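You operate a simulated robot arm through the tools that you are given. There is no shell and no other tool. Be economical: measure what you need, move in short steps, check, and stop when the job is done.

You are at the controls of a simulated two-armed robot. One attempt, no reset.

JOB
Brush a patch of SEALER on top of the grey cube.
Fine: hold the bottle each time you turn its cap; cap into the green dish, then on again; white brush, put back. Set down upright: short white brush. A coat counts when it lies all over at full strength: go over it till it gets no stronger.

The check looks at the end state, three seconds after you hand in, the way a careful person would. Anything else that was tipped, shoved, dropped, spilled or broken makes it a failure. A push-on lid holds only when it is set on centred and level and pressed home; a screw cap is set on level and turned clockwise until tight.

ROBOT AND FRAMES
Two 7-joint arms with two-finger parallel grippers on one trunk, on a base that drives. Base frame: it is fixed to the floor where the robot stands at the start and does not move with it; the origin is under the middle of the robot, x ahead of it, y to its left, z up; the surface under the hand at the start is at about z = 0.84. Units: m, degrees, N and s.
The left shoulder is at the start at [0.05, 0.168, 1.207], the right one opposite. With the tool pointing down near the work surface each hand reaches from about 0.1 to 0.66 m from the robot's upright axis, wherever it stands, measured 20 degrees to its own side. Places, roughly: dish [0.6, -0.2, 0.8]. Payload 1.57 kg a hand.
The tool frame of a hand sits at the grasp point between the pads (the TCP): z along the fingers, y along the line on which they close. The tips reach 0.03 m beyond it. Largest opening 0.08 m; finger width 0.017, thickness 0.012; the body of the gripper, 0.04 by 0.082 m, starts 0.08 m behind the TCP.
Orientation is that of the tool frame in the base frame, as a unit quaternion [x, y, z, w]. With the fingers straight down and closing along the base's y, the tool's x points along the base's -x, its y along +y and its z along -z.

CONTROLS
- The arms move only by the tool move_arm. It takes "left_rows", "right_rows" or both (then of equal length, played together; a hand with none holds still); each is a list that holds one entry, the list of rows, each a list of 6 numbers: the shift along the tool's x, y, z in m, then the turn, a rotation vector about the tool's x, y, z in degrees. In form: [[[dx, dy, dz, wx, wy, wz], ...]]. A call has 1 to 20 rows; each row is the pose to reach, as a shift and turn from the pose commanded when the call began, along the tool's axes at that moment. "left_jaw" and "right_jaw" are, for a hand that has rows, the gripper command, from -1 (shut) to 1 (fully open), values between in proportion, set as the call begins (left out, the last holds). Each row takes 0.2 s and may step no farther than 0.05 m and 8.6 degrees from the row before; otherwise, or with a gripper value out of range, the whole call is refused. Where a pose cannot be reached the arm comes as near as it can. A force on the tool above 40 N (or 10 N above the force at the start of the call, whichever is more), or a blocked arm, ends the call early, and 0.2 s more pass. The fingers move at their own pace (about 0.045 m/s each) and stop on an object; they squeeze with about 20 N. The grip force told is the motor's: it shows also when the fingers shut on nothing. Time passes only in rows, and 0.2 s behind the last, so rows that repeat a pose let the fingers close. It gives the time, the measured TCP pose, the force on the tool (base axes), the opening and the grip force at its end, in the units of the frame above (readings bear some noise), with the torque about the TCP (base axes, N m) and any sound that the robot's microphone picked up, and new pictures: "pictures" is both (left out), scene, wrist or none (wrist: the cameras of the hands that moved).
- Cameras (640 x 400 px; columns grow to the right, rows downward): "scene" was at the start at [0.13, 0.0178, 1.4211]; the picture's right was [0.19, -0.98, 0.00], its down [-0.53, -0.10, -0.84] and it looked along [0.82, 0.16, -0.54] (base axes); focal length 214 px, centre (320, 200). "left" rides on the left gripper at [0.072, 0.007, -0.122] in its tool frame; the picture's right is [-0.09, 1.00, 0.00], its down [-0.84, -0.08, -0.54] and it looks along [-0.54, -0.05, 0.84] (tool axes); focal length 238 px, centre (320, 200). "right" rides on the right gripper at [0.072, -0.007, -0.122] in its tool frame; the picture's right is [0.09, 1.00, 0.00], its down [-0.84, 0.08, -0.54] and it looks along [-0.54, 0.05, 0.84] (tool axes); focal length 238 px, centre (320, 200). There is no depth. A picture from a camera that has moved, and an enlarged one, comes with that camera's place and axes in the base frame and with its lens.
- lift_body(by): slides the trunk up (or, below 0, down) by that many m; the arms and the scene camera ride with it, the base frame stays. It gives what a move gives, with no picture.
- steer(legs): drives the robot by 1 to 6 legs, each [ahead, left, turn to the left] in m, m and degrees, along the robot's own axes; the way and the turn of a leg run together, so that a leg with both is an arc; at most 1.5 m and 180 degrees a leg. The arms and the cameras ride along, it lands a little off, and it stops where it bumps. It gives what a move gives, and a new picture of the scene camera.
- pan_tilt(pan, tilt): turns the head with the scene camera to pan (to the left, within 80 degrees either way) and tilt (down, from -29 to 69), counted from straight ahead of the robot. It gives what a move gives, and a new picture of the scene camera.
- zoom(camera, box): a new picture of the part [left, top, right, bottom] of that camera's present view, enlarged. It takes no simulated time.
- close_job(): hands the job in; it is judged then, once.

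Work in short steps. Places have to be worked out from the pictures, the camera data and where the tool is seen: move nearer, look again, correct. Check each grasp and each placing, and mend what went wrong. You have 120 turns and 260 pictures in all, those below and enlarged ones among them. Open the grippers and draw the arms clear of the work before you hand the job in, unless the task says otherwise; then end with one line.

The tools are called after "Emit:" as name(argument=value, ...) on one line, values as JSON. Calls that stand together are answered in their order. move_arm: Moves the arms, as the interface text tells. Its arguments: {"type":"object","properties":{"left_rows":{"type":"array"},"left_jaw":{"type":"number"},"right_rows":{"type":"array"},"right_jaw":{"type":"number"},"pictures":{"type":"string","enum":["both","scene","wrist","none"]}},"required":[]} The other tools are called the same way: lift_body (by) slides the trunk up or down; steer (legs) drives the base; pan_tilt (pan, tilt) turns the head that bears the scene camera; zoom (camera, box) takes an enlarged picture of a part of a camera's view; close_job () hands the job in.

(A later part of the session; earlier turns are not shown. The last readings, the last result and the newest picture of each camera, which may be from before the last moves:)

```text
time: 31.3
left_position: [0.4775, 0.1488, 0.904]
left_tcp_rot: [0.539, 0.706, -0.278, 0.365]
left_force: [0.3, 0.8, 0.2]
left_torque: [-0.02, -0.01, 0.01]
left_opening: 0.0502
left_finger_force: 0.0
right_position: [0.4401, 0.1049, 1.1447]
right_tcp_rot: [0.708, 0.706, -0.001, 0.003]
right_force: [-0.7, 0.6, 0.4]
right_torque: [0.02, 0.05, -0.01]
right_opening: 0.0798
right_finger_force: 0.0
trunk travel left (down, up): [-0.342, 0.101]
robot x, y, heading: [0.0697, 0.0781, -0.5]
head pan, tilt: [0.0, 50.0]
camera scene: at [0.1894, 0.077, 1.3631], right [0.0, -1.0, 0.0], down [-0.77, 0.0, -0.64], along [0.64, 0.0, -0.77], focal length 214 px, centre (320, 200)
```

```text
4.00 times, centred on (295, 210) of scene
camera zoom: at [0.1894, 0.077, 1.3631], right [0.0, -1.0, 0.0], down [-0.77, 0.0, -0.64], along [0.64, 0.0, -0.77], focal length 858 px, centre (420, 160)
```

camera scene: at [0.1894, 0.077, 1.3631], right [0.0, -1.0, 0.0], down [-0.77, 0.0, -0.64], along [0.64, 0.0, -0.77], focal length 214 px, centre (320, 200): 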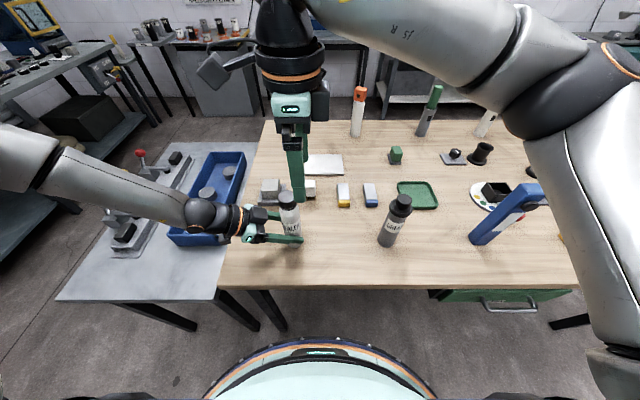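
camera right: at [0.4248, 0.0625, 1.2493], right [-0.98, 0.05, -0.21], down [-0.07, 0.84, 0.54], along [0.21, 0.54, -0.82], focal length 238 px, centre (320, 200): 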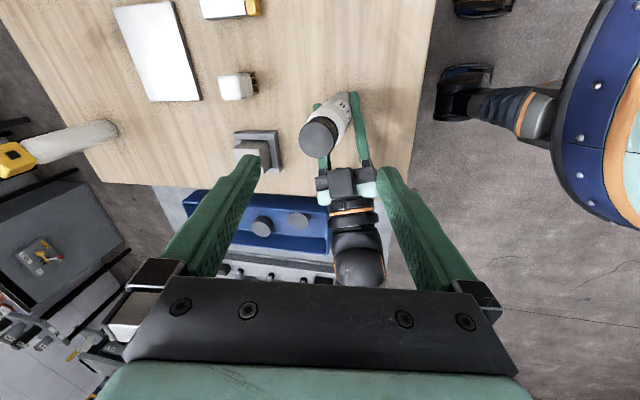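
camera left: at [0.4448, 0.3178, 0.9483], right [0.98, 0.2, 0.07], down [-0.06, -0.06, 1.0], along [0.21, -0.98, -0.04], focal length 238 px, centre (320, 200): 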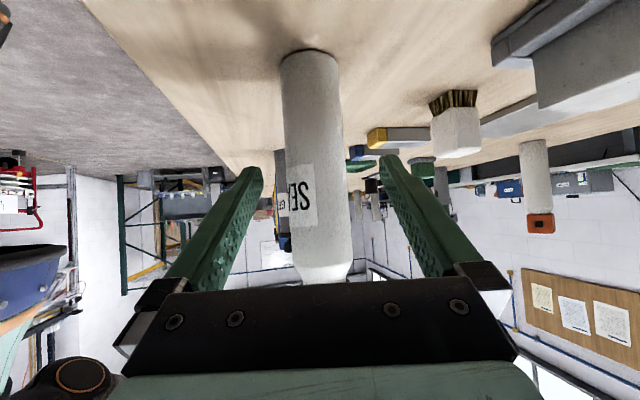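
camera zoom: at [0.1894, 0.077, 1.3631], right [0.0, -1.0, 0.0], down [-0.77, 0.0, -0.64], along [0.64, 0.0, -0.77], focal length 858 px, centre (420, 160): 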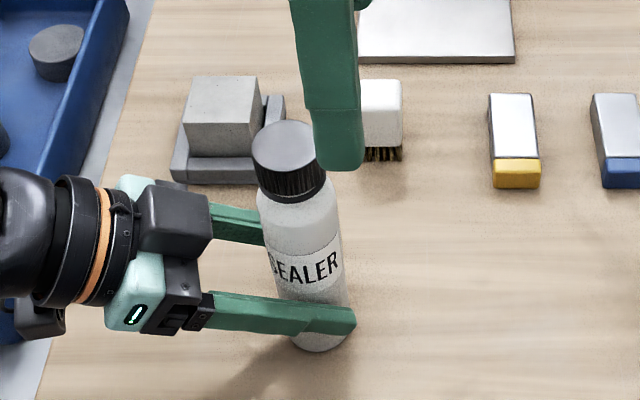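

The bottle stands upright again, cap at ≈(0.477, 0.146). I re-grip the bottle with the left hand and turn the right hand another 86° clockwise above the cap.

Emit:
move_arm(right_rows=[[[0.0041, 0.0037, 0.001, 0, 0, 8.6], [0.0082, 0.0074, 0.002, 0, 0, 17.2], [0.0123, 0.0111, 0.003, 0, 0, 25.8], [0.0164, 0.0148, 0.004, 0, 0, 34.4], [0.0205, 0.0185, 0.005, 0, 0, 43], [0.0246, 0.0222, 0.006, 0, 0, 51.6], [0.0287, 0.0259, 0.007, 0, 0, 60.2], [0.0328, 0.0296, 0.008, 0, 0, 68.8], [0.0369, 0.0333, 0.009, 0, 0, 77.4], [0.041, 0.037, 0.01, 0, 0, 86], [0.041, 0.037, 0.01, 0, 0, 86]]], left_rows=[[[0, 0, 0, 0, 0, 0], [0, 0, 0, 0, 0, 0], [0, 0, 0, 0, 0, 0], [0, 0, 0, 0, 0, 0], [0, 0, 0, 0, 0, 0], [0, 0, 0, 0, 0, 0], [0, 0, 0, 0, 0, 0], [0, 0, 0, 0, 0, 0], [0, 0, 0, 0, 0, 0], [0, 0, 0, 0, 0, 0], [0, 0, 0, 0, 0, 0]]], left_jaw=-1)

```text
time: 33.7
left_position: [0.4783, 0.1485, 0.9021]
left_tcp_rot: [0.538, 0.706, -0.278, 0.366]
left_force: [-1.0, 0.0, 0.2]
left_torque: [0.0, 0.0, 0.02]
left_opening: 0.0423
left_finger_force: 20.1
right_position: [0.4766, 0.1468, 1.1348]
right_tcp_rot: [0.999, 0.032, 0.0, 0.003]
right_force: [0.5, 0.7, -1.1]
right_torque: [0.0, 0.02, 0.02]
right_opening: 0.0799
right_finger_force: 0.0
trunk travel left (down, up): [-0.342, 0.101]
robot x, y, heading: [0.0726, 0.079, -0.3]
head pan, tilt: [0.0, 50.0]
camera scene: at [0.1893, 0.077, 1.3632], right [0.0, -1.0, 0.0], down [-0.77, 0.0, -0.64], along [0.64, 0.0, -0.77], focal length 214 px, centre (320, 200)
camera right: at [0.5491, 0.1594, 1.256], right [0.16, -0.99, 0.01], down [-0.83, -0.13, 0.54], along [-0.54, -0.09, -0.84], focal length 238 px, centre (320, 200)
camera left: at [0.447, 0.2869, 0.9153], right [0.97, 0.21, 0.08], down [-0.07, -0.06, 1.0], along [0.21, -0.98, -0.05], focal length 238 px, centre (320, 200)
```

scene: 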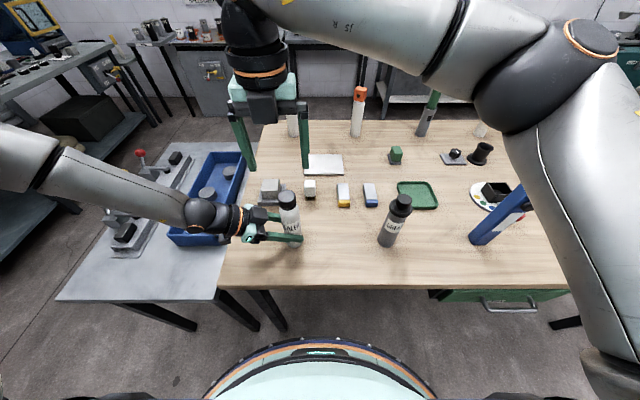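
right: 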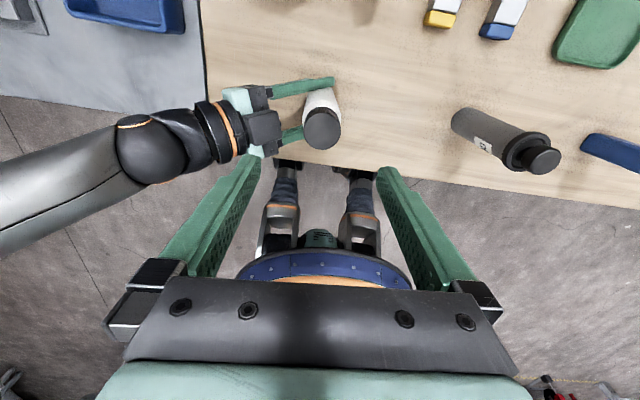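
left: 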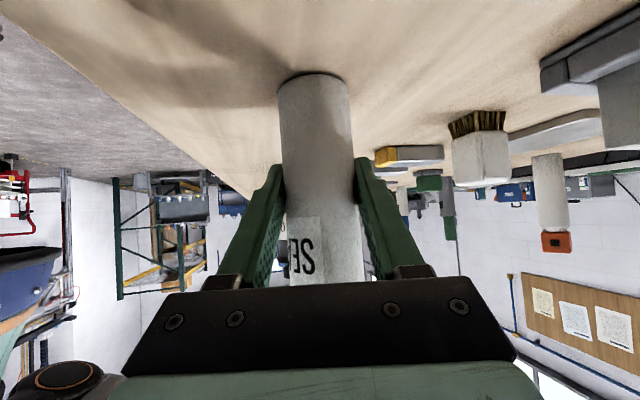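

Yaw 176° clockwise is reachable, giving ample stroke. I descend to cap height (TCP 1.033).

Emit:
move_arm(right_rows=[[[0.001, 0.001, 0.034, 0, 0, 0], [0.001, 0.001, 0.068, 0, 0, 0], [0.001, 0.001, 0.102, 0, 0, 0], [0.001, 0.001, 0.102, 0, 0, 0]]], pictures="none")

Emit:
move_arm(right_rows=[[[0, 0, 0, 0, 0, 0], [0, 0, 0, 0, 0, 0], [0, 0, 0, 0, 0, 0], [0, 0, 0, 0, 0, 0], [0, 0, 0, 0, 0, 0]]], right_jaw=-1, pictures="wrist")

```text
time: 34.7
left_position: [0.4782, 0.1497, 0.9027]
left_tcp_rot: [0.539, 0.706, -0.278, 0.366]
left_force: [0.4, -0.5, 0.6]
left_torque: [-0.01, -0.03, -0.03]
left_opening: 0.0421
left_finger_force: 19.6
right_position: [0.4766, 0.1449, 1.0329]
right_tcp_rot: [0.999, 0.033, 0.0, 0.002]
right_force: [-0.5, 0.0, -0.6]
right_torque: [0.02, 0.0, -0.03]
right_opening: 0.0799
right_finger_force: 0.1
trunk travel left (down, up): [-0.342, 0.101]
robot x, y, heading: [0.0685, 0.0778, -0.3]
head pan, tilt: [0.0, 50.0]
```

```text
time: 35.9
left_position: [0.4773, 0.149, 0.9026]
left_tcp_rot: [0.539, 0.706, -0.278, 0.365]
left_force: [1.2, -5.2, 0.1]
left_torque: [0.55, 0.05, 0.01]
left_opening: 0.042
left_finger_force: 20.7
right_position: [0.4759, 0.1441, 1.0332]
right_tcp_rot: [0.999, 0.033, -0.001, 0.001]
right_force: [-0.6, 5.0, 0.2]
right_torque: [0.15, 0.0, 0.0]
right_opening: 0.0354
right_finger_force: 20.0
trunk travel left (down, up): [-0.342, 0.101]
robot x, y, heading: [0.0722, 0.0734, -0.3]
head pan, tilt: [0.0, 50.0]
camera right: at [0.5496, 0.1566, 1.1551], right [0.16, -0.99, 0.0], down [-0.83, -0.13, 0.54], along [-0.54, -0.09, -0.84], focal length 238 px, centre (320, 200)
```

right: 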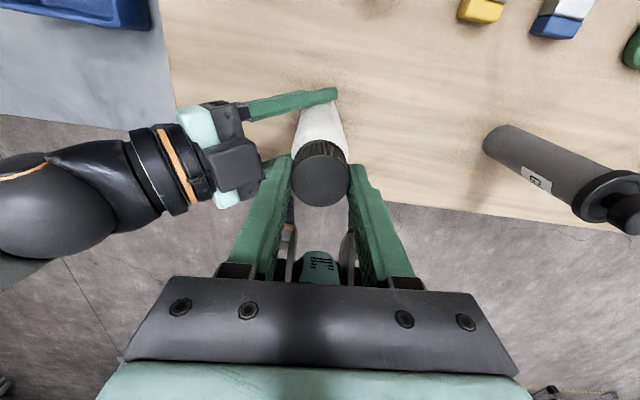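

Cap gripped at 35 mm with little strain. I unscrew 172° counter-clockwise, rising 2.5 mm.

Emit:
move_arm(right_rows=[[[0, -0.001, 0, 0, 0, -8.6], [0, -0.001, -0.0001, 0, 0, -17.2], [0, -0.001, -0.0003, 0, 0, -25.8], [0, -0.001, -0.0004, 0, 0, -34.4], [0, -0.001, -0.0006, 0, 0, -43], [0, -0.001, -0.0007, 0, 0, -51.6], [0, -0.001, -0.0009, 0, 0, -60.2], [0, -0.001, -0.001, 0, 0, -68.8], [0, -0.001, -0.0011, 0, 0, -77.4], [0, -0.001, -0.0013, 0, 0, -86], [0, -0.001, -0.0014, 0, 0, -94.6], [0, -0.001, -0.0015, 0, 0, -103.2], [0, -0.001, -0.0017, 0, 0, -111.8], [0, -0.001, -0.0018, 0, 0, -120.4], [0, -0.001, -0.0019, 0, 0, -129], [0, -0.001, -0.002, 0, 0, -137.6], [0, -0.001, -0.0021, 0, 0, -146.2], [0, -0.001, -0.0022, 0, 0, -154.8], [0, -0.001, -0.0024, 0, 0, -163.4], [0, -0.001, -0.0025, 0, 0, -172]]], pictures="wrist")

```text
time: 40.1
left_position: [0.4755, 0.1477, 0.9031]
left_tcp_rot: [0.54, 0.705, -0.279, 0.365]
left_force: [-9.3, 1.0, 0.7]
left_torque: [-0.04, -0.74, 0.04]
left_opening: 0.0424
left_finger_force: 20.1
right_position: [0.4782, 0.1456, 1.0356]
right_tcp_rot: [0.036, 0.999, -0.003, -0.001]
right_force: [7.4, -0.2, 0.4]
right_torque: [-0.04, -0.17, -0.05]
right_opening: 0.035
right_finger_force: 19.9
trunk travel left (down, up): [-0.342, 0.101]
robot x, y, heading: [0.072, 0.0788, -0.2]
head pan, tilt: [0.0, 50.0]
camera right: at [0.4065, 0.1452, 1.157], right [-0.02, 1.0, 0.0], down [0.84, 0.02, 0.54], along [0.54, 0.01, -0.84], focal length 238 px, centre (320, 200)
```

right: 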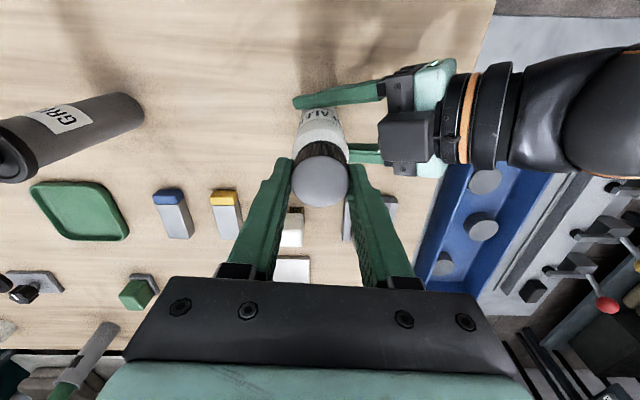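

Turning smoothly with no vertical strain. I ease 1.5 mm in x and continue 60° more.

Emit:
move_arm(right_rows=[[[-0.0015, 0, -0.0001, 0, 0, -8.6], [-0.0015, 0, -0.0003, 0, 0, -17.2], [-0.0015, 0, -0.0004, 0, 0, -25.8], [-0.0015, 0, -0.0006, 0, 0, -34.4], [-0.0015, 0, -0.0008, 0, 0, -43], [-0.0015, 0, -0.0009, 0, 0, -51.6], [-0.0015, 0, -0.001, 0, 0, -60]]], pictures="none")

Emit:
zoom(camera="scene", box=[260, 170, 330, 240])

Emit:
zoom(camera="right", box=[240, 110, 400, 240])

```text
time: 41.7
left_position: [0.4776, 0.1486, 0.9038]
left_tcp_rot: [0.539, 0.706, -0.278, 0.365]
left_force: [-1.3, -4.4, -0.1]
left_torque: [0.48, -0.18, 0.03]
left_opening: 0.0423
left_finger_force: 19.8
right_position: [0.4795, 0.1445, 1.0367]
right_tcp_rot: [-0.469, 0.883, -0.002, -0.001]
right_force: [1.8, 4.4, -0.9]
right_torque: [0.1, -0.06, -0.06]
right_opening: 0.0352
right_finger_force: 20.2
trunk travel left (down, up): [-0.342, 0.101]
robot x, y, heading: [0.0702, 0.0765, -0.1]
head pan, tilt: [0.0, 50.0]
```

```text
5.71 times, centred on (295, 205) of scene
camera zoom: at [0.1895, 0.077, 1.3631], right [0.0, -1.0, 0.0], down [-0.77, 0.0, -0.64], along [0.64, 0.0, -0.77], focal length 1226 px, centre (463, 171)
```

zoom: 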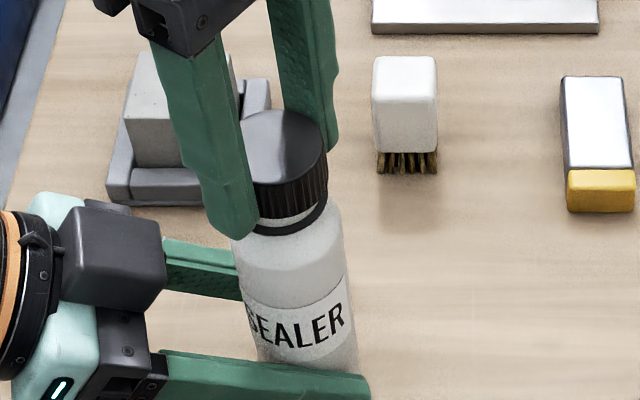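

```text
3.08 times, centred on (320, 175) of right
camera zoom: at [0.4455, 0.0831, 1.1583], right [-0.88, 0.48, 0.0], down [0.4, 0.74, 0.54], along [0.26, 0.47, -0.84], focal length 733 px, centre (320, 277)
```

zoom: 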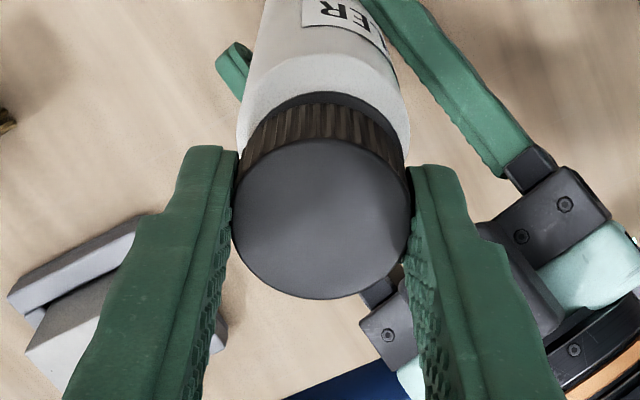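

The cap has risen, showing thread below it. I try a gentle 4 mm lift to see whether it is free.

Emit:
move_arm(right_rows=[[[0, 0, -0.002, 0, 0, 0], [0, 0, -0.004, 0, 0, 0], [0, 0, -0.004, 0, 0, 0]]], pictures="none")

Emit:
zoom(camera="scene", box=[260, 170, 330, 240])

```text
time: 42.5
left_position: [0.4776, 0.1481, 0.9041]
left_tcp_rot: [0.539, 0.706, -0.278, 0.365]
left_force: [-0.4, -0.8, 0.7]
left_torque: [0.06, 0.0, 0.01]
left_opening: 0.0424
left_finger_force: 20.3
right_position: [0.4792, 0.1441, 1.0403]
right_tcp_rot: [-0.468, 0.884, -0.002, -0.002]
right_force: [-0.3, 1.0, -1.4]
right_torque: [0.0, 0.02, 0.02]
right_opening: 0.0354
right_finger_force: 20.0
trunk travel left (down, up): [-0.342, 0.101]
robot x, y, heading: [0.0695, 0.0773, -0.1]
head pan, tilt: [0.0, 50.0]
```

```text
5.71 times, centred on (295, 205) of scene
camera zoom: at [0.1895, 0.0771, 1.3631], right [0.0, -1.0, 0.0], down [-0.77, 0.0, -0.64], along [0.64, 0.0, -0.77], focal length 1226 px, centre (463, 171)
```

zoom: 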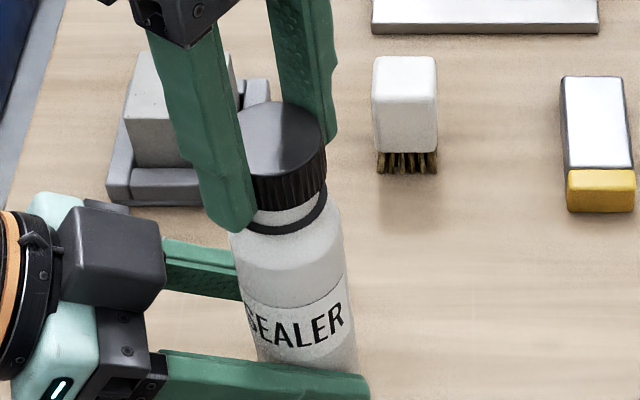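

The cap is free. I lift it to z≈1.15, look at the mouth afterwards.

Emit:
move_arm(right_rows=[[[0, 0, -0.03, 0, 0, 0], [0, 0, -0.07, 0, 0, 0], [0, 0, -0.11, 0, 0, 0], [0, 0, -0.11, 0, 0, 0]]], pictures="wrist")

Emit:
move_arm(right_rows=[[[0.0249, -0.0363, 0.003, 0, 0, 6.2], [0.0498, -0.0727, 0.006, 0, 0, 12.4], [0.0748, -0.109, 0.009, 0, 0, 18.6], [0.0997, -0.1453, 0.012, 0, 0, 24.8], [0.1246, -0.1817, 0.015, 0, 0, 31], [0.1495, -0.218, 0.018, 0, 0, 37.2], [0.1745, -0.2543, 0.021, 0, 0, 43.4], [0.1994, -0.2907, 0.024, 0, 0, 49.6], [0.2243, -0.327, 0.03, 0, 0, 56], [0.2243, -0.327, 0.03, 0, 0, 56]]])

```text
time: 43.5
left_position: [0.4786, 0.1501, 0.9032]
left_tcp_rot: [0.539, 0.707, -0.278, 0.365]
left_force: [-0.3, -0.5, -0.2]
left_torque: [0.03, -0.01, 0.02]
left_opening: 0.0423
left_finger_force: 20.0
right_position: [0.4795, 0.1452, 1.1522]
right_tcp_rot: [-0.467, 0.884, -0.003, -0.001]
right_force: [-1.0, 0.2, -1.1]
right_torque: [-0.01, -0.02, 0.0]
right_opening: 0.0351
right_finger_force: 20.0
trunk travel left (down, up): [-0.342, 0.101]
robot x, y, heading: [0.0699, 0.0764, -0.1]
head pan, tilt: [0.0, 50.0]
camera right: at [0.4459, 0.0839, 1.2723], right [-0.88, 0.48, 0.0], down [0.41, 0.74, 0.54], along [0.26, 0.47, -0.84], focal length 238 px, centre (320, 200)
```

right: 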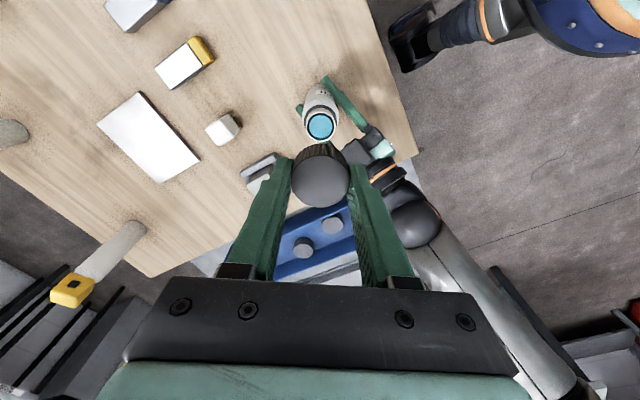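

```text
time: 45.7
left_position: [0.4769, 0.1491, 0.9038]
left_tcp_rot: [0.538, 0.706, -0.278, 0.366]
left_force: [0.5, 0.6, 0.5]
left_torque: [-0.02, 0.01, 0.01]
left_opening: 0.0423
left_finger_force: 19.9
right_position: [0.6241, -0.2232, 1.1249]
right_tcp_rot: [0.002, 1.0, -0.003, 0.0]
right_force: [-0.1, -0.1, -0.5]
right_torque: [0.0, -0.03, 0.01]
right_opening: 0.0352
right_finger_force: 20.2
trunk travel left (down, up): [-0.342, 0.101]
robot x, y, heading: [0.0717, 0.0785, -0.1]
head pan, tilt: [0.0, 50.0]
camera scene: at [0.1894, 0.0772, 1.3631], right [0.0, -1.0, 0.0], down [-0.77, 0.0, -0.64], along [0.64, 0.0, -0.77], focal length 214 px, centre (320, 200)
camera right: at [0.5532, -0.2282, 1.2459], right [-0.09, 1.0, -0.01], down [0.84, 0.08, 0.54], along [0.54, 0.04, -0.84], focal length 238 px, centre (320, 200)
```

scene: 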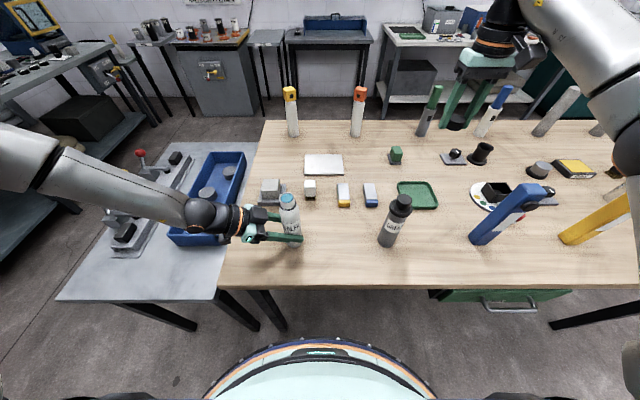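
right: 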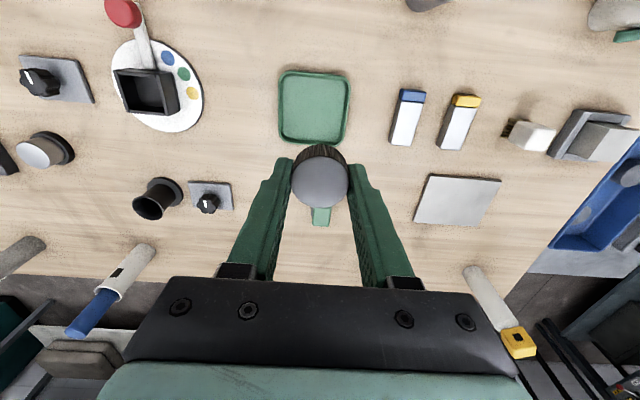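

The mouth shows blue sealer inside. Dish centre ≈(0.635, −0.234); I lower the cap toward it to z≈0.89.

Emit:
move_arm(right_rows=[[[-0.004, -0.008, 0.045, 0, 0, 0], [-0.004, -0.008, 0.09, 0, 0, 0], [-0.004, -0.008, 0.135, 0, 0, 0], [-0.004, -0.008, 0.18, 0, 0, 0], [-0.004, -0.008, 0.215, 0, 0, 0], [-0.004, -0.008, 0.235, 0, 0, 0], [-0.004, -0.008, 0.235, 0, 0, 0]]])

Emit:
zoom(camera="scene", box=[380, 150, 460, 220])

```text
time: 47.3
left_position: [0.4776, 0.149, 0.9025]
left_tcp_rot: [0.54, 0.705, -0.279, 0.365]
left_force: [0.0, 0.5, -0.2]
left_torque: [0.0, 0.01, 0.0]
left_opening: 0.0424
left_finger_force: 19.9
right_position: [0.6277, -0.2332, 0.8868]
right_tcp_rot: [0.001, 1.0, -0.003, 0.0]
right_force: [0.5, 0.7, -0.5]
right_torque: [0.01, 0.03, -0.02]
right_opening: 0.035
right_finger_force: 20.2
trunk travel left (down, up): [-0.342, 0.101]
robot x, y, heading: [0.073, 0.0711, -0.0]
head pan, tilt: [0.0, 50.0]
camera scene: at [0.1895, 0.0771, 1.3631], right [0.0, -1.0, 0.0], down [-0.77, 0.0, -0.64], along [0.64, 0.0, -0.77], focal length 214 px, centre (320, 200)
camera right: at [0.5572, -0.2386, 1.0084], right [-0.09, 1.0, -0.01], down [0.84, 0.08, 0.54], along [0.54, 0.04, -0.84], focal length 238 px, centre (320, 200)
```

scene: 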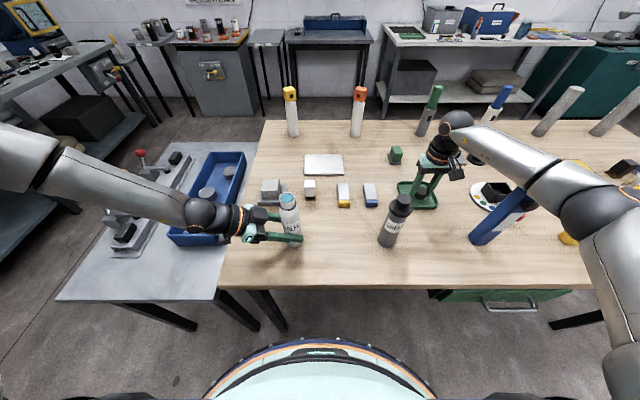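
right: 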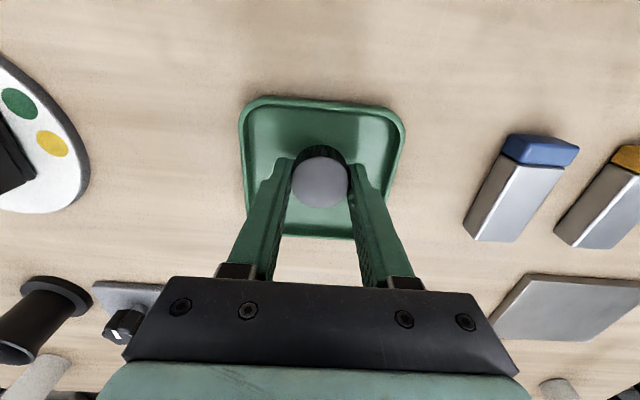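

```text
5.71 times, centred on (420, 185) of scene
camera zoom: at [0.1895, 0.0771, 1.3631], right [0.0, -1.0, 0.0], down [-0.77, 0.0, -0.64], along [0.64, 0.0, -0.77], focal length 1226 px, centre (-251, 286)
```

zoom: 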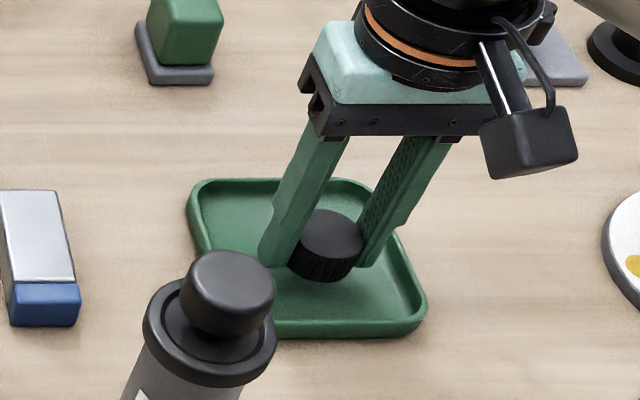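

The cap is inside the dish, just above the floor. I lower in small steps and check force.

Emit:
move_arm(right_rows=[[[0, 0, 0.002, 0, 0, 0], [0, 0, 0.004, 0, 0, 0], [0, 0, 0.005, 0, 0, 0], [0, 0, 0.005, 0, 0, 0]]], pictures="none")

```text
time: 48.3
left_position: [0.4777, 0.1488, 0.9028]
left_tcp_rot: [0.539, 0.706, -0.278, 0.366]
left_force: [0.0, 0.2, 0.4]
left_torque: [0.01, -0.03, -0.02]
left_opening: 0.0424
left_finger_force: 19.7
right_position: [0.6278, -0.2336, 0.8831]
right_tcp_rot: [0.002, 1.0, -0.003, 0.0]
right_force: [-0.2, 0.4, -1.1]
right_torque: [-0.05, -0.02, 0.01]
right_opening: 0.035
right_finger_force: 19.9
trunk travel left (down, up): [-0.342, 0.101]
robot x, y, heading: [0.0707, 0.0759, -0.4]
head pan, tilt: [0.0, 50.0]
```

Not yet touching; another 5 mm.

Emit:
move_arm(right_rows=[[[0, 0, 0.0015, 0, 0, 0], [0, 0, 0.003, 0, 0, 0], [0, 0, 0.0045, 0, 0, 0], [0, 0, 0.0045, 0, 0, 0]]], pictures="none")

Emit:
zoom(camera="scene", box=[380, 150, 460, 220])

```text
time: 49.3
left_position: [0.4767, 0.1481, 0.903]
left_tcp_rot: [0.539, 0.706, -0.278, 0.366]
left_force: [-0.1, 0.7, -0.8]
left_torque: [0.0, 0.02, 0.03]
left_opening: 0.0422
left_finger_force: 20.1
right_position: [0.6283, -0.2333, 0.8789]
right_tcp_rot: [0.002, 1.0, -0.003, 0.001]
right_force: [1.1, -0.5, -1.1]
right_torque: [0.02, -0.01, 0.02]
right_opening: 0.0351
right_finger_force: 20.2
trunk travel left (down, up): [-0.342, 0.101]
robot x, y, heading: [0.0708, 0.0723, -0.3]
head pan, tilt: [0.0, 50.0]
```

```text
5.71 times, centred on (420, 185) of scene
camera zoom: at [0.1895, 0.077, 1.3631], right [0.0, -1.0, 0.0], down [-0.77, 0.0, -0.64], along [0.64, 0.0, -0.77], focal length 1226 px, centre (-251, 286)
```

zoom: 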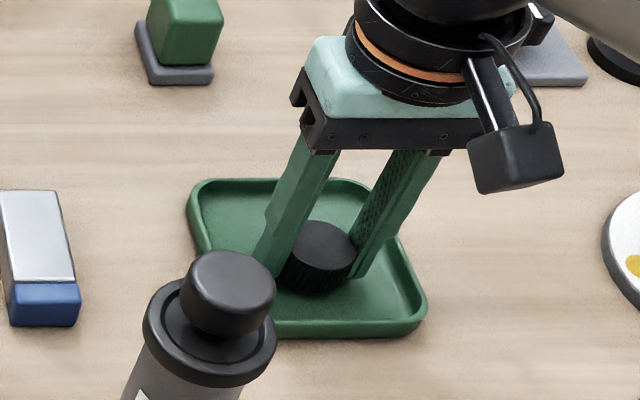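

Still free; continue down 4 mm.

Emit:
move_arm(right_rows=[[[0, 0, 0.001, 0, 0, 0], [0, 0, 0.002, 0, 0, 0], [0, 0, 0.003, 0, 0, 0], [0, 0, 0.004, 0, 0, 0]]], pictures="none")

```text
time: 50.3
left_position: [0.4782, 0.1494, 0.9026]
left_tcp_rot: [0.539, 0.706, -0.278, 0.365]
left_force: [-0.1, 0.0, 0.1]
left_torque: [-0.01, 0.0, 0.02]
left_opening: 0.0425
left_finger_force: 19.8
right_position: [0.627, -0.2338, 0.8732]
right_tcp_rot: [0.001, 1.0, -0.002, 0.0]
right_force: [0.0, -0.4, 2.1]
right_torque: [0.03, 0.02, -0.02]
right_opening: 0.0353
right_finger_force: 20.0
trunk travel left (down, up): [-0.342, 0.101]
robot x, y, heading: [0.0699, 0.0764, -0.4]
head pan, tilt: [0.0, 50.0]
```

Maybe just touching (2 N); 1.5 mm more.

Emit:
move_arm(right_rows=[[[0, 0, 0.0008, 0, 0, 0], [0, 0, 0.0015, 0, 0, 0], [0, 0, 0.0015, 0, 0, 0]]], pictures="none")

```text
time: 51.1
left_position: [0.4777, 0.1485, 0.903]
left_tcp_rot: [0.539, 0.706, -0.278, 0.365]
left_force: [0.3, 0.1, 0.4]
left_torque: [0.04, -0.01, -0.01]
left_opening: 0.0424
left_finger_force: 19.7
right_position: [0.6279, -0.2341, 0.8737]
right_tcp_rot: [0.001, 1.0, -0.002, 0.003]
right_force: [1.5, -2.1, 10.1]
right_torque: [0.16, 0.02, 0.01]
right_opening: 0.0352
right_finger_force: 20.4
trunk travel left (down, up): [-0.342, 0.101]
robot x, y, heading: [0.0671, 0.0793, -0.1]
head pan, tilt: [0.0, 50.0]
```

Contact at 10 N: cap stands on the dish floor. I open only to 50 mm (the dish rim is near) and rise straight up.

Emit:
move_arm(right_rows=[[[0, 0, -0.001, 0, 0, 0], [0, 0, -0.001, 0, 0, 0], [0, 0, -0.03, 0, 0, 0], [0, 0, -0.07, 0, 0, 0], [0, 0, -0.115, 0, 0, 0], [0, 0, -0.16, 0, 0, 0], [0, 0, -0.2, 0, 0, 0], [0, 0, -0.24, 0, 0, 0]]], right_jaw=0.25, pictures="wrist")

Emit:
zoom(camera="scene", box=[270, 160, 450, 220])

```text
time: 52.9
left_position: [0.4779, 0.1496, 0.9039]
left_tcp_rot: [0.539, 0.706, -0.278, 0.365]
left_force: [0.5, 0.9, -0.1]
left_torque: [0.02, -0.02, 0.03]
left_opening: 0.0422
left_finger_force: 19.4
right_position: [0.6273, -0.2298, 1.115]
right_tcp_rot: [0.001, 1.0, -0.002, 0.0]
right_force: [0.5, 0.6, 0.2]
right_torque: [0.01, 0.0, 0.03]
right_opening: 0.0502
right_finger_force: 0.2
trunk travel left (down, up): [-0.342, 0.101]
robot x, y, heading: [0.0725, 0.0755, -0.3]
head pan, tilt: [0.0, 50.0]
camera right: at [0.5573, -0.236, 1.2351], right [-0.09, 1.0, -0.01], down [0.84, 0.08, 0.54], along [0.54, 0.04, -0.84], focal length 238 px, centre (320, 200)
```

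right: 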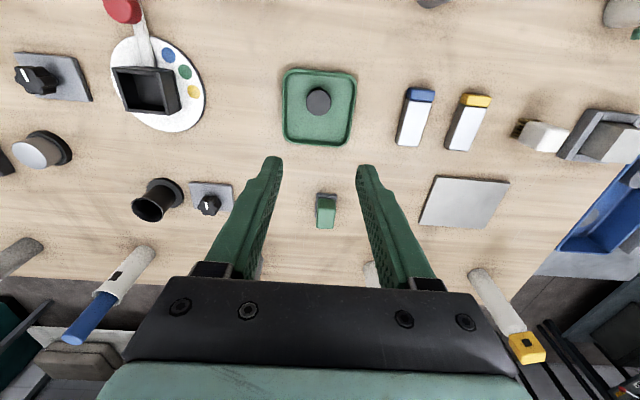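

```text
3.56 times, centred on (360, 190) of scene
camera zoom: at [0.1892, 0.0775, 1.3631], right [0.0, -1.0, 0.0], down [-0.77, 0.0, -0.64], along [0.64, 0.0, -0.77], focal length 763 px, centre (178, 236)
```

zoom: 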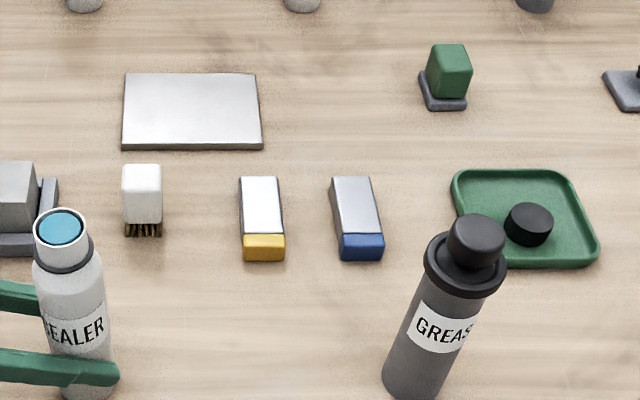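

Cap stands upright in the dish. I move the right hand over to the brush to look at it from above.

Emit:
move_arm(right_rows=[[[0.0, 0.042, 0, 0, 0, 0], [0.0, 0.084, 0, 0, 0, 0], [0.0, 0.126, 0, 0, 0, 0], [0.0, 0.168, 0, 0, 0, 0], [0.0, 0.21, 0, 0, 0, 0], [0, 0.252, 0.005, 0, 0, 0], [0, 0.294, 0.01, 0, 0, 0], [0, 0.336, 0.015, 0, 0, 0], [0, 0.336, 0.015, 0, 0, 0]]], right_jaw=1, pictures="none")

Emit:
zoom(camera="right", box=[220, 50, 420, 175])

```text
time: 54.9
left_position: [0.4785, 0.1495, 0.9026]
left_tcp_rot: [0.539, 0.706, -0.278, 0.365]
left_force: [0.3, 0.6, 0.1]
left_torque: [0.0, 0.0, -0.03]
left_opening: 0.0424
left_finger_force: 20.5
right_position: [0.6209, 0.103, 1.0955]
right_tcp_rot: [0.002, 1.0, -0.003, 0.0]
right_force: [0.5, 0.0, -0.6]
right_torque: [-0.02, -0.03, 0.03]
right_opening: 0.0799
right_finger_force: 0.1
right hand out of reach, approached as far as the arm can: row 8, 9
trunk travel left (down, up): [-0.342, 0.101]
robot x, y, heading: [0.0667, 0.0738, -0.3]
head pan, tilt: [0.0, 50.0]
```

```text
3.20 times, centred on (320, 112) of right
camera zoom: at [0.5505, 0.0977, 1.2172], right [-0.09, 1.0, -0.01], down [0.84, 0.08, 0.54], along [0.54, 0.04, -0.84], focal length 763 px, centre (320, 480)
```

zoom: 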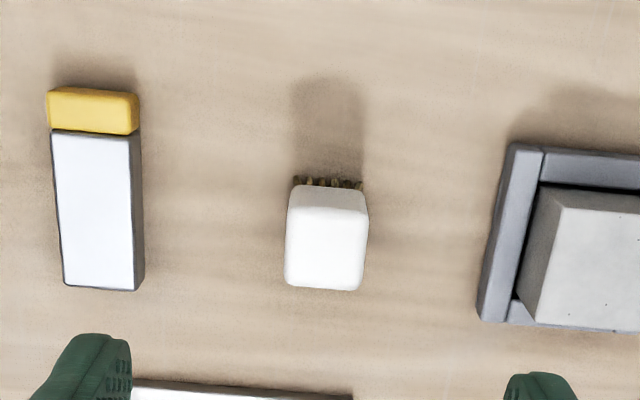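

The brush is a ~34×32 mm block, top z≈0.90, centre ≈(0.642, 0.106); right hand is at its reach limit there and can't reach the cube, so I'll use the left hand for the brush. Opening left, retreating from the bottle, and moving the right hand away.

Emit:
move_arm(left_rows=[[[0, 0, 0, 0, 0, 0], [0, 0, 0, 0, 0, 0], [0, 0, 0, 0, 0, 0], [0, 0, 0, 0, 0, 0], [0, 0, -0.035, 0, 0, 0], [0, 0, -0.07, 0, 0, 0], [0, 0, -0.105, 0, 0, 0], [0, 0, -0.14, 0, 0, 0]]], left_jaw=1, right_rows=[[[0.021, -0.031, -0.008, 0, 0, 0], [0.042, -0.062, -0.016, 0, 0, 0], [0.064, -0.094, -0.024, 0, 0, 0], [0.085, -0.125, -0.032, 0, 0, 0], [0.106, -0.156, -0.04, 0, 0, 0], [0.128, -0.188, -0.049, 0, 0, 0], [0.149, -0.219, -0.057, 0, 0, 0], [0.17, -0.25, -0.065, 0, 0, 0]]], pictures="scene")

```text
time: 56.7
left_position: [0.445, 0.2588, 0.9861]
left_tcp_rot: [0.539, 0.706, -0.279, 0.365]
left_force: [-0.1, 1.2, 0.4]
left_torque: [0.0, 0.02, 0.02]
left_opening: 0.0803
left_finger_force: 0.0
right_position: [0.4493, -0.1494, 1.1618]
right_tcp_rot: [0.002, 1.0, -0.002, 0.0]
right_force: [-0.3, 0.1, -0.1]
right_torque: [-0.01, 0.0, 0.02]
right_opening: 0.0803
right_finger_force: 0.1
trunk travel left (down, up): [-0.342, 0.101]
robot x, y, heading: [0.0696, 0.077, -0.2]
head pan, tilt: [0.0, 50.0]
camera scene: at [0.1884, 0.0767, 1.3633], right [0.0, -1.0, 0.0], down [-0.77, 0.0, -0.64], along [0.64, 0.0, -0.77], focal length 214 px, centre (320, 200)
```

scene: 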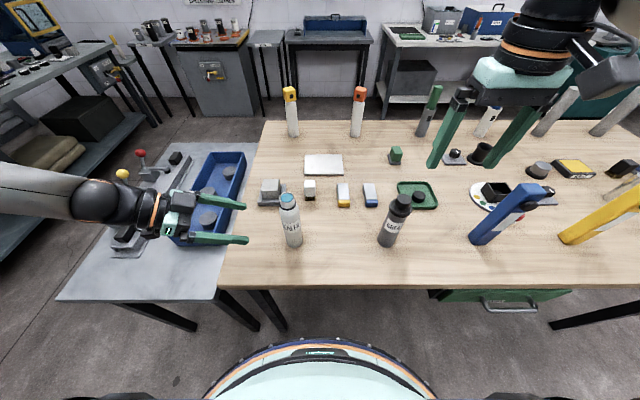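

Left hand is clear of the upright bottle. I raise it and unwind to fingers-down, neutral yaw.

Emit:
move_arm(left_rows=[[[-0.0102, 0.0053, -0.0077, -3.25, 4.25, -6.25], [-0.0203, 0.0106, -0.0154, -6.51, 8.49, -12.51], [-0.0305, 0.0159, -0.023, -9.76, 12.74, -18.76], [-0.0407, 0.0212, -0.0307, -13.02, 16.98, -25.02], [-0.0508, 0.0265, -0.0384, -16.27, 21.23, -31.27], [-0.061, 0.0318, -0.0461, -19.53, 25.47, -37.53], [-0.0711, 0.0371, -0.0538, -22.78, 29.72, -43.78], [-0.0813, 0.0424, -0.0615, -26.04, 33.96, -50.04], [-0.0915, 0.0477, -0.0691, -29.29, 38.21, -56.29], [-0.1016, 0.053, -0.0768, -32.55, 42.45, -62.55], [-0.1118, 0.0583, -0.0845, -35.8, 46.7, -68.8], [-0.1118, 0.0583, -0.0845, -35.8, 46.7, -68.8]]])

```text
time: 59.3
left_position: [0.4482, 0.2701, 1.0425]
left_tcp_rot: [0.065, 0.942, -0.275, 0.181]
left_force: [0.2, -0.3, -0.3]
left_torque: [0.02, 0.02, -0.01]
left_opening: 0.08
left_finger_force: 0.1
left hand out of reach, approached as far as the arm can: row 4, 5, 6, 7, 8, 9, 10, 11, 12
right_position: [0.4498, -0.1476, 1.1623]
right_tcp_rot: [0.002, 1.0, -0.002, 0.0]
right_force: [-0.4, 0.3, 0.2]
right_torque: [0.0, 0.0, 0.0]
right_opening: 0.0802
right_finger_force: 0.1
trunk travel left (down, up): [-0.342, 0.101]
robot x, y, heading: [0.0681, 0.079, 0.1]
head pan, tilt: [0.0, 50.0]
camera scene: at [0.1892, 0.0768, 1.3632], right [0.0, -1.0, 0.0], down [-0.77, 0.0, -0.64], along [0.64, 0.0, -0.77], focal length 214 px, centre (320, 200)
camera left: at [0.3454, 0.3425, 1.1079], right [0.31, 0.83, -0.46], down [0.59, 0.21, 0.78], along [0.75, -0.51, -0.43], focal length 238 px, centre (320, 200)
```

scene: 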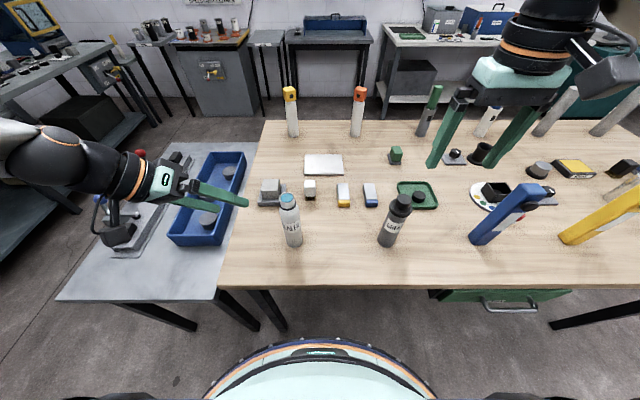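
left: 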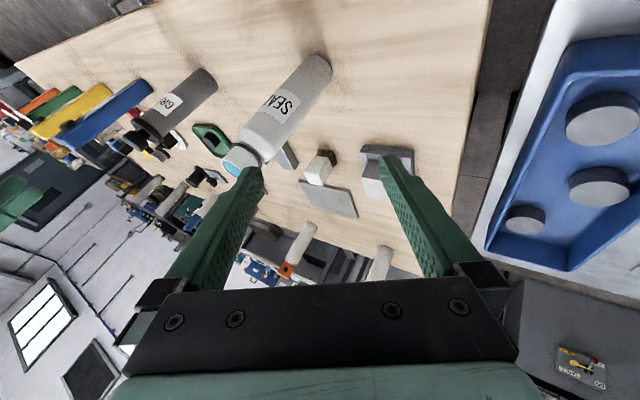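

The path brushed the reach limit midway. I finish levelling while moving further ahead and up.

Emit:
move_arm(left_rows=[[[-0.019, -0.0017, -0.0128, -5.35, 3.53, -1.27], [-0.038, -0.0035, -0.0255, -10.7, 7.07, -2.53], [-0.057, -0.0052, -0.0383, -16.05, 10.6, -3.8], [-0.076, -0.0069, -0.051, -21.4, 14.13, -5.07], [-0.095, -0.0087, -0.0638, -26.75, 17.67, -6.33], [-0.114, -0.0104, -0.0765, -32.1, 21.2, -7.6], [-0.114, -0.0104, -0.0765, -32.1, 21.2, -7.6]]], pictures="none")

```text
time: 60.9
left_position: [0.5121, 0.3016, 1.0925]
left_tcp_rot: [-0.006, 0.934, -0.327, 0.145]
left_force: [0.1, -0.2, -0.4]
left_torque: [0.0, 0.0, 0.0]
left_opening: 0.0799
left_finger_force: 0.0
left hand out of reach, approached as far as the arm can: row 1, 2, 3, 4, 5, 6, 7
right_position: [0.4502, -0.1484, 1.1626]
right_tcp_rot: [0.001, 1.0, -0.003, 0.0]
right_force: [-0.2, -0.7, -0.1]
right_torque: [0.01, 0.01, 0.02]
right_opening: 0.08
right_finger_force: 0.1
trunk travel left (down, up): [-0.342, 0.101]
robot x, y, heading: [0.0714, 0.0765, -0.1]
head pan, tilt: [0.0, 50.0]
```

That branch is jammed; I steer back onto the way it came originally (half-turned orientation, higher up).

Emit:
move_arm(left_rows=[[[0.009, -0.01, -0.0245, -4.62, -0.28, 5.4], [0.018, -0.02, -0.049, -9.24, -0.56, 10.8], [0.0264, -0.0303, -0.0734, -13.86, -0.84, 16.2], [0.035, -0.0404, -0.098, -18.48, -1.12, 21.6], [0.044, -0.0505, -0.1223, -23.1, -1.4, 27], [0.044, -0.0505, -0.1223, -23.1, -1.4, 27]]], pictures="scene")

```text
time: 62.3
left_position: [0.4568, 0.3103, 1.1258]
left_tcp_rot: [0.117, 0.917, -0.286, 0.251]
left_force: [0.0, -0.7, 0.2]
left_torque: [-0.03, 0.04, 0.02]
left_opening: 0.0799
left_finger_force: 0.1
left hand out of reach, approached as far as the arm can: row 1, 2, 3, 4, 5, 6
right_position: [0.4535, -0.1486, 1.1591]
right_tcp_rot: [0.002, 1.0, -0.002, 0.0]
right_force: [-0.2, 0.1, -0.8]
right_torque: [0.0, 0.02, -0.02]
right_opening: 0.08
right_finger_force: 0.0
trunk travel left (down, up): [-0.342, 0.101]
robot x, y, heading: [0.0693, 0.0777, -0.1]
head pan, tilt: [0.0, 50.0]
camera scene: at [0.1914, 0.0765, 1.3629], right [0.0, -1.0, 0.0], down [-0.77, 0.0, -0.64], along [0.64, 0.0, -0.77], focal length 214 px, centre (320, 200)
```

scene: 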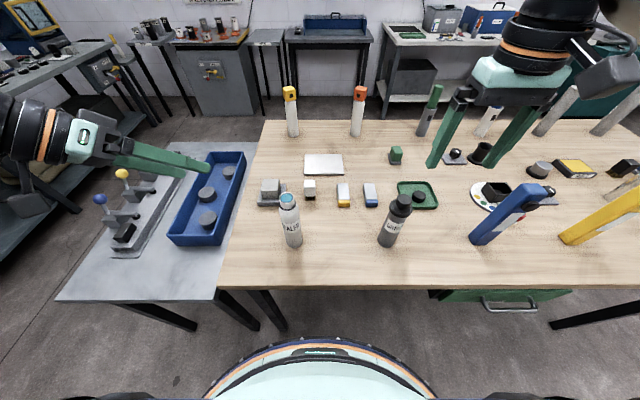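

I return to the known good orientation (azimuth −75°) at the known reachable point, to retrace the original path backward.

Emit:
move_arm(left_rows=[[[-0.0047, 0.0036, 0.0088, 2.57, -0.62, 7.63], [-0.0094, 0.0071, 0.0175, 5.14, -1.24, 15.26], [-0.0141, 0.0107, 0.0263, 7.71, -1.86, 22.89], [-0.0188, 0.0142, 0.0351, 10.29, -2.49, 30.51], [-0.0235, 0.0178, 0.0439, 12.86, -3.11, 38.14], [-0.0282, 0.0213, 0.0526, 15.43, -3.73, 45.77], [-0.0329, 0.0249, 0.0614, 18.0, -4.35, 53.4], [-0.0329, 0.0249, 0.0614, 18.0, -4.35, 53.4]]], pictures="none")

```text
time: 64.1
left_position: [0.5144, 0.2901, 1.0885]
left_tcp_rot: [0.542, 0.702, -0.283, 0.366]
left_force: [0.3, 0.1, -0.2]
left_torque: [0.01, 0.01, -0.01]
left_opening: 0.0801
left_finger_force: 0.1
right_position: [0.4497, -0.148, 1.1612]
right_tcp_rot: [0.002, 1.0, -0.003, -0.001]
right_force: [0.2, -0.3, 0.2]
right_torque: [-0.01, 0.02, 0.03]
right_opening: 0.0801
right_finger_force: 0.2
trunk travel left (down, up): [-0.342, 0.101]
robot x, y, heading: [0.0682, 0.0786, -0.2]
head pan, tilt: [0.0, 50.0]
```

Reached. Now yaw back to azimuth −45° with a slight rise.

Emit:
move_arm(left_rows=[[[0, -0.0101, -0.0129, -6.14, 0, -4.305], [0, -0.0203, -0.0258, -12.28, 0, -8.61], [0, -0.0304, -0.0386, -18.43, 0, -12.92], [0, -0.0405, -0.0515, -24.57, 0, -17.22], [0, -0.0405, -0.0515, -24.57, 0, -17.22]]], pictures="none")

```text
time: 65.3
left_position: [0.4646, 0.3199, 1.1164]
left_tcp_rot: [0.34, 0.819, -0.179, 0.426]
left_force: [-0.6, 0.1, -0.8]
left_torque: [0.01, 0.01, -0.01]
left_opening: 0.0799
left_finger_force: 0.1
right_position: [0.4509, -0.1476, 1.1614]
right_tcp_rot: [0.001, 1.0, -0.003, 0.0]
right_force: [-1.2, 0.0, 0.3]
right_torque: [-0.05, -0.02, -0.02]
right_opening: 0.0797
right_finger_force: 0.1
trunk travel left (down, up): [-0.342, 0.101]
robot x, y, heading: [0.0677, 0.0798, -0.2]
head pan, tilt: [0.0, 50.0]
```

Reached again. Now the inverse of the very first turn, back to fingers-down at the start height.

Emit:
move_arm(left_rows=[[[-0.0111, -0.002, -0.0121, -2.392, 5.778, -4.606], [-0.0221, -0.0039, -0.0242, -4.784, 11.556, -9.211], [-0.0332, -0.0059, -0.0363, -7.177, 17.333, -13.817], [-0.0443, -0.0079, -0.0484, -9.569, 23.111, -18.422], [-0.0553, -0.0098, -0.0604, -11.961, 28.889, -23.028], [-0.0664, -0.0118, -0.0725, -14.353, 34.667, -27.633], [-0.0775, -0.0138, -0.0846, -16.746, 40.444, -32.239], [-0.0885, -0.0157, -0.0967, -19.138, 46.222, -36.844], [-0.0996, -0.0177, -0.1088, -21.53, 52, -41.45], [-0.0996, -0.0177, -0.1088, -21.53, 52, -41.45]]], pictures="scene")

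```text
time: 67.5
left_position: [0.4518, 0.4017, 0.9772]
left_tcp_rot: [0.012, 0.971, -0.189, 0.148]
left_force: [-0.2, -0.7, 0.7]
left_torque: [0.0, -0.04, 0.06]
left_opening: 0.0799
left_finger_force: 0.0
left hand out of reach, approached as far as the arm can: row 2, 3, 4, 5, 6, 7, 8, 9, 10
right_position: [0.4494, -0.1475, 1.1603]
right_tcp_rot: [0.002, 1.0, -0.003, 0.001]
right_force: [0.1, 0.0, 0.0]
right_torque: [0.05, 0.01, 0.0]
right_opening: 0.0802
right_finger_force: 0.0
trunk travel left (down, up): [-0.342, 0.101]
robot x, y, heading: [0.0695, 0.0751, -0.2]
head pan, tilt: [0.0, 50.0]
camera scene: at [0.1881, 0.0761, 1.3633], right [0.0, -1.0, 0.0], down [-0.77, 0.0, -0.64], along [0.64, 0.0, -0.77], focal length 214 px, centre (320, 200)
```

scene: 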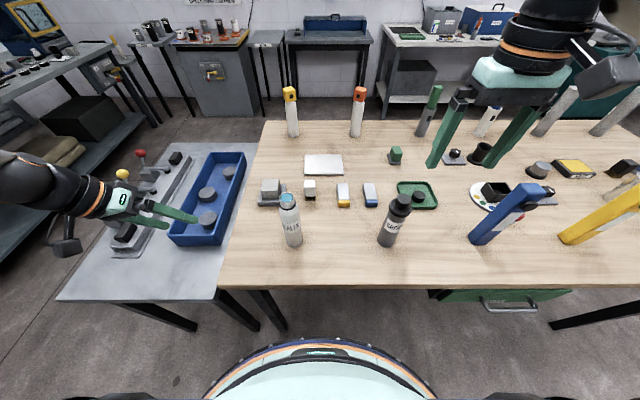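

The left arm's branch resists this posture, so I change plan: put the left arm back in its horizontal "bottle" posture as a parked pose, and drive the robot so the right hand can do the brushing.

Emit:
move_arm(left_rows=[[[-0.0063, -0.012, -0.011, 2.96, -2.08, 7.43], [-0.0127, -0.024, -0.0219, 5.91, -4.16, 14.87], [-0.019, -0.036, -0.0329, 8.87, -6.23, 22.3], [-0.0253, -0.048, -0.0438, 11.82, -8.31, 29.73], [-0.0317, -0.06, -0.0548, 14.78, -10.39, 37.17], [-0.038, -0.072, -0.0657, 17.73, -12.47, 44.6], [-0.0443, -0.084, -0.0767, 20.69, -14.54, 52.03], [-0.0507, -0.096, -0.0876, 23.64, -16.62, 59.47], [-0.057, -0.108, -0.0986, 26.6, -18.7, 66.9], [-0.057, -0.108, -0.0986, 26.6, -18.7, 66.9]]], pictures="scene")

```text
time: 69.7
left_position: [0.4727, 0.3384, 1.1237]
left_tcp_rot: [0.54, 0.703, -0.282, 0.367]
left_force: [-0.1, 0.0, -0.5]
left_torque: [0.02, 0.01, 0.01]
left_opening: 0.0798
left_finger_force: 0.0
right_position: [0.4498, -0.1483, 1.1613]
right_tcp_rot: [0.002, 1.0, -0.003, 0.0]
right_force: [-0.2, -0.2, 0.0]
right_torque: [0.0, 0.02, -0.03]
right_opening: 0.0799
right_finger_force: 0.0
trunk travel left (down, up): [-0.342, 0.101]
robot x, y, heading: [0.0742, 0.0786, -0.3]
head pan, tilt: [0.0, 50.0]
camera scene: at [0.1893, 0.077, 1.3632], right [0.0, -1.0, 0.0], down [-0.77, 0.0, -0.64], along [0.64, 0.0, -0.77], focal length 214 px, centre (320, 200)
```

scene: 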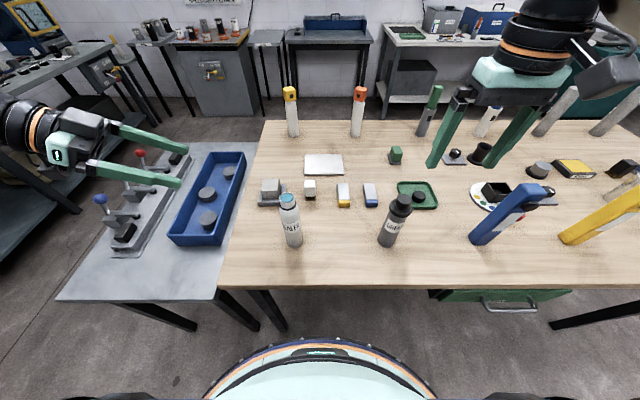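

Drive ahead 5 cm and left 11 cm so the right arm reaches cube and brush.

Emit:
steer(legs=[[0.05, 0.11, 0]])

Emit:
zoom(camera="scene", box=[290, 170, 390, 250])

```text
time: 71.3
left_position: [0.5235, 0.4507, 1.1245]
left_tcp_rot: [0.54, 0.703, -0.283, 0.366]
left_force: [0.2, 0.4, -0.4]
left_torque: [0.0, -0.02, -0.03]
left_opening: 0.08
left_finger_force: 0.1
right_position: [0.4995, -0.0373, 1.1599]
right_tcp_rot: [0.002, 1.0, -0.003, 0.0]
right_force: [0.3, -0.6, 0.0]
right_torque: [-0.01, -0.02, 0.0]
right_opening: 0.0799
right_finger_force: 0.0
trunk travel left (down, up): [-0.342, 0.101]
robot x, y, heading: [0.12, 0.1862, -0.1]
head pan, tilt: [0.0, 50.0]
camera scene: at [0.2393, 0.1884, 1.3631], right [0.0, -1.0, 0.0], down [-0.77, 0.0, -0.64], along [0.64, 0.0, -0.77], focal length 214 px, centre (320, 200)
```

scene: 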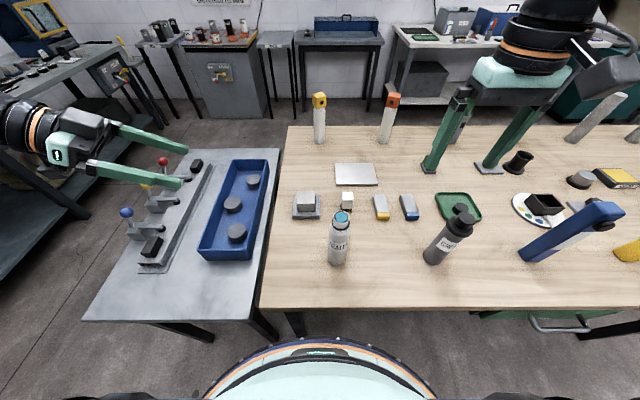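

```text
5.00 times, centred on (340, 210) of scene
camera zoom: at [0.2393, 0.1884, 1.3631], right [0.0, -1.0, 0.0], down [-0.77, 0.0, -0.64], along [0.64, 0.0, -0.77], focal length 1072 px, centre (220, 150)
```

zoom: 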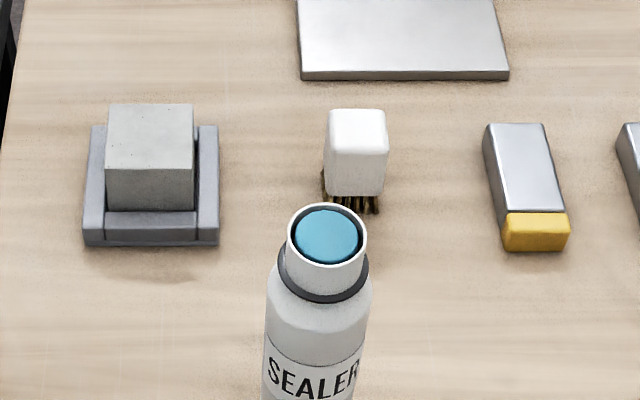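

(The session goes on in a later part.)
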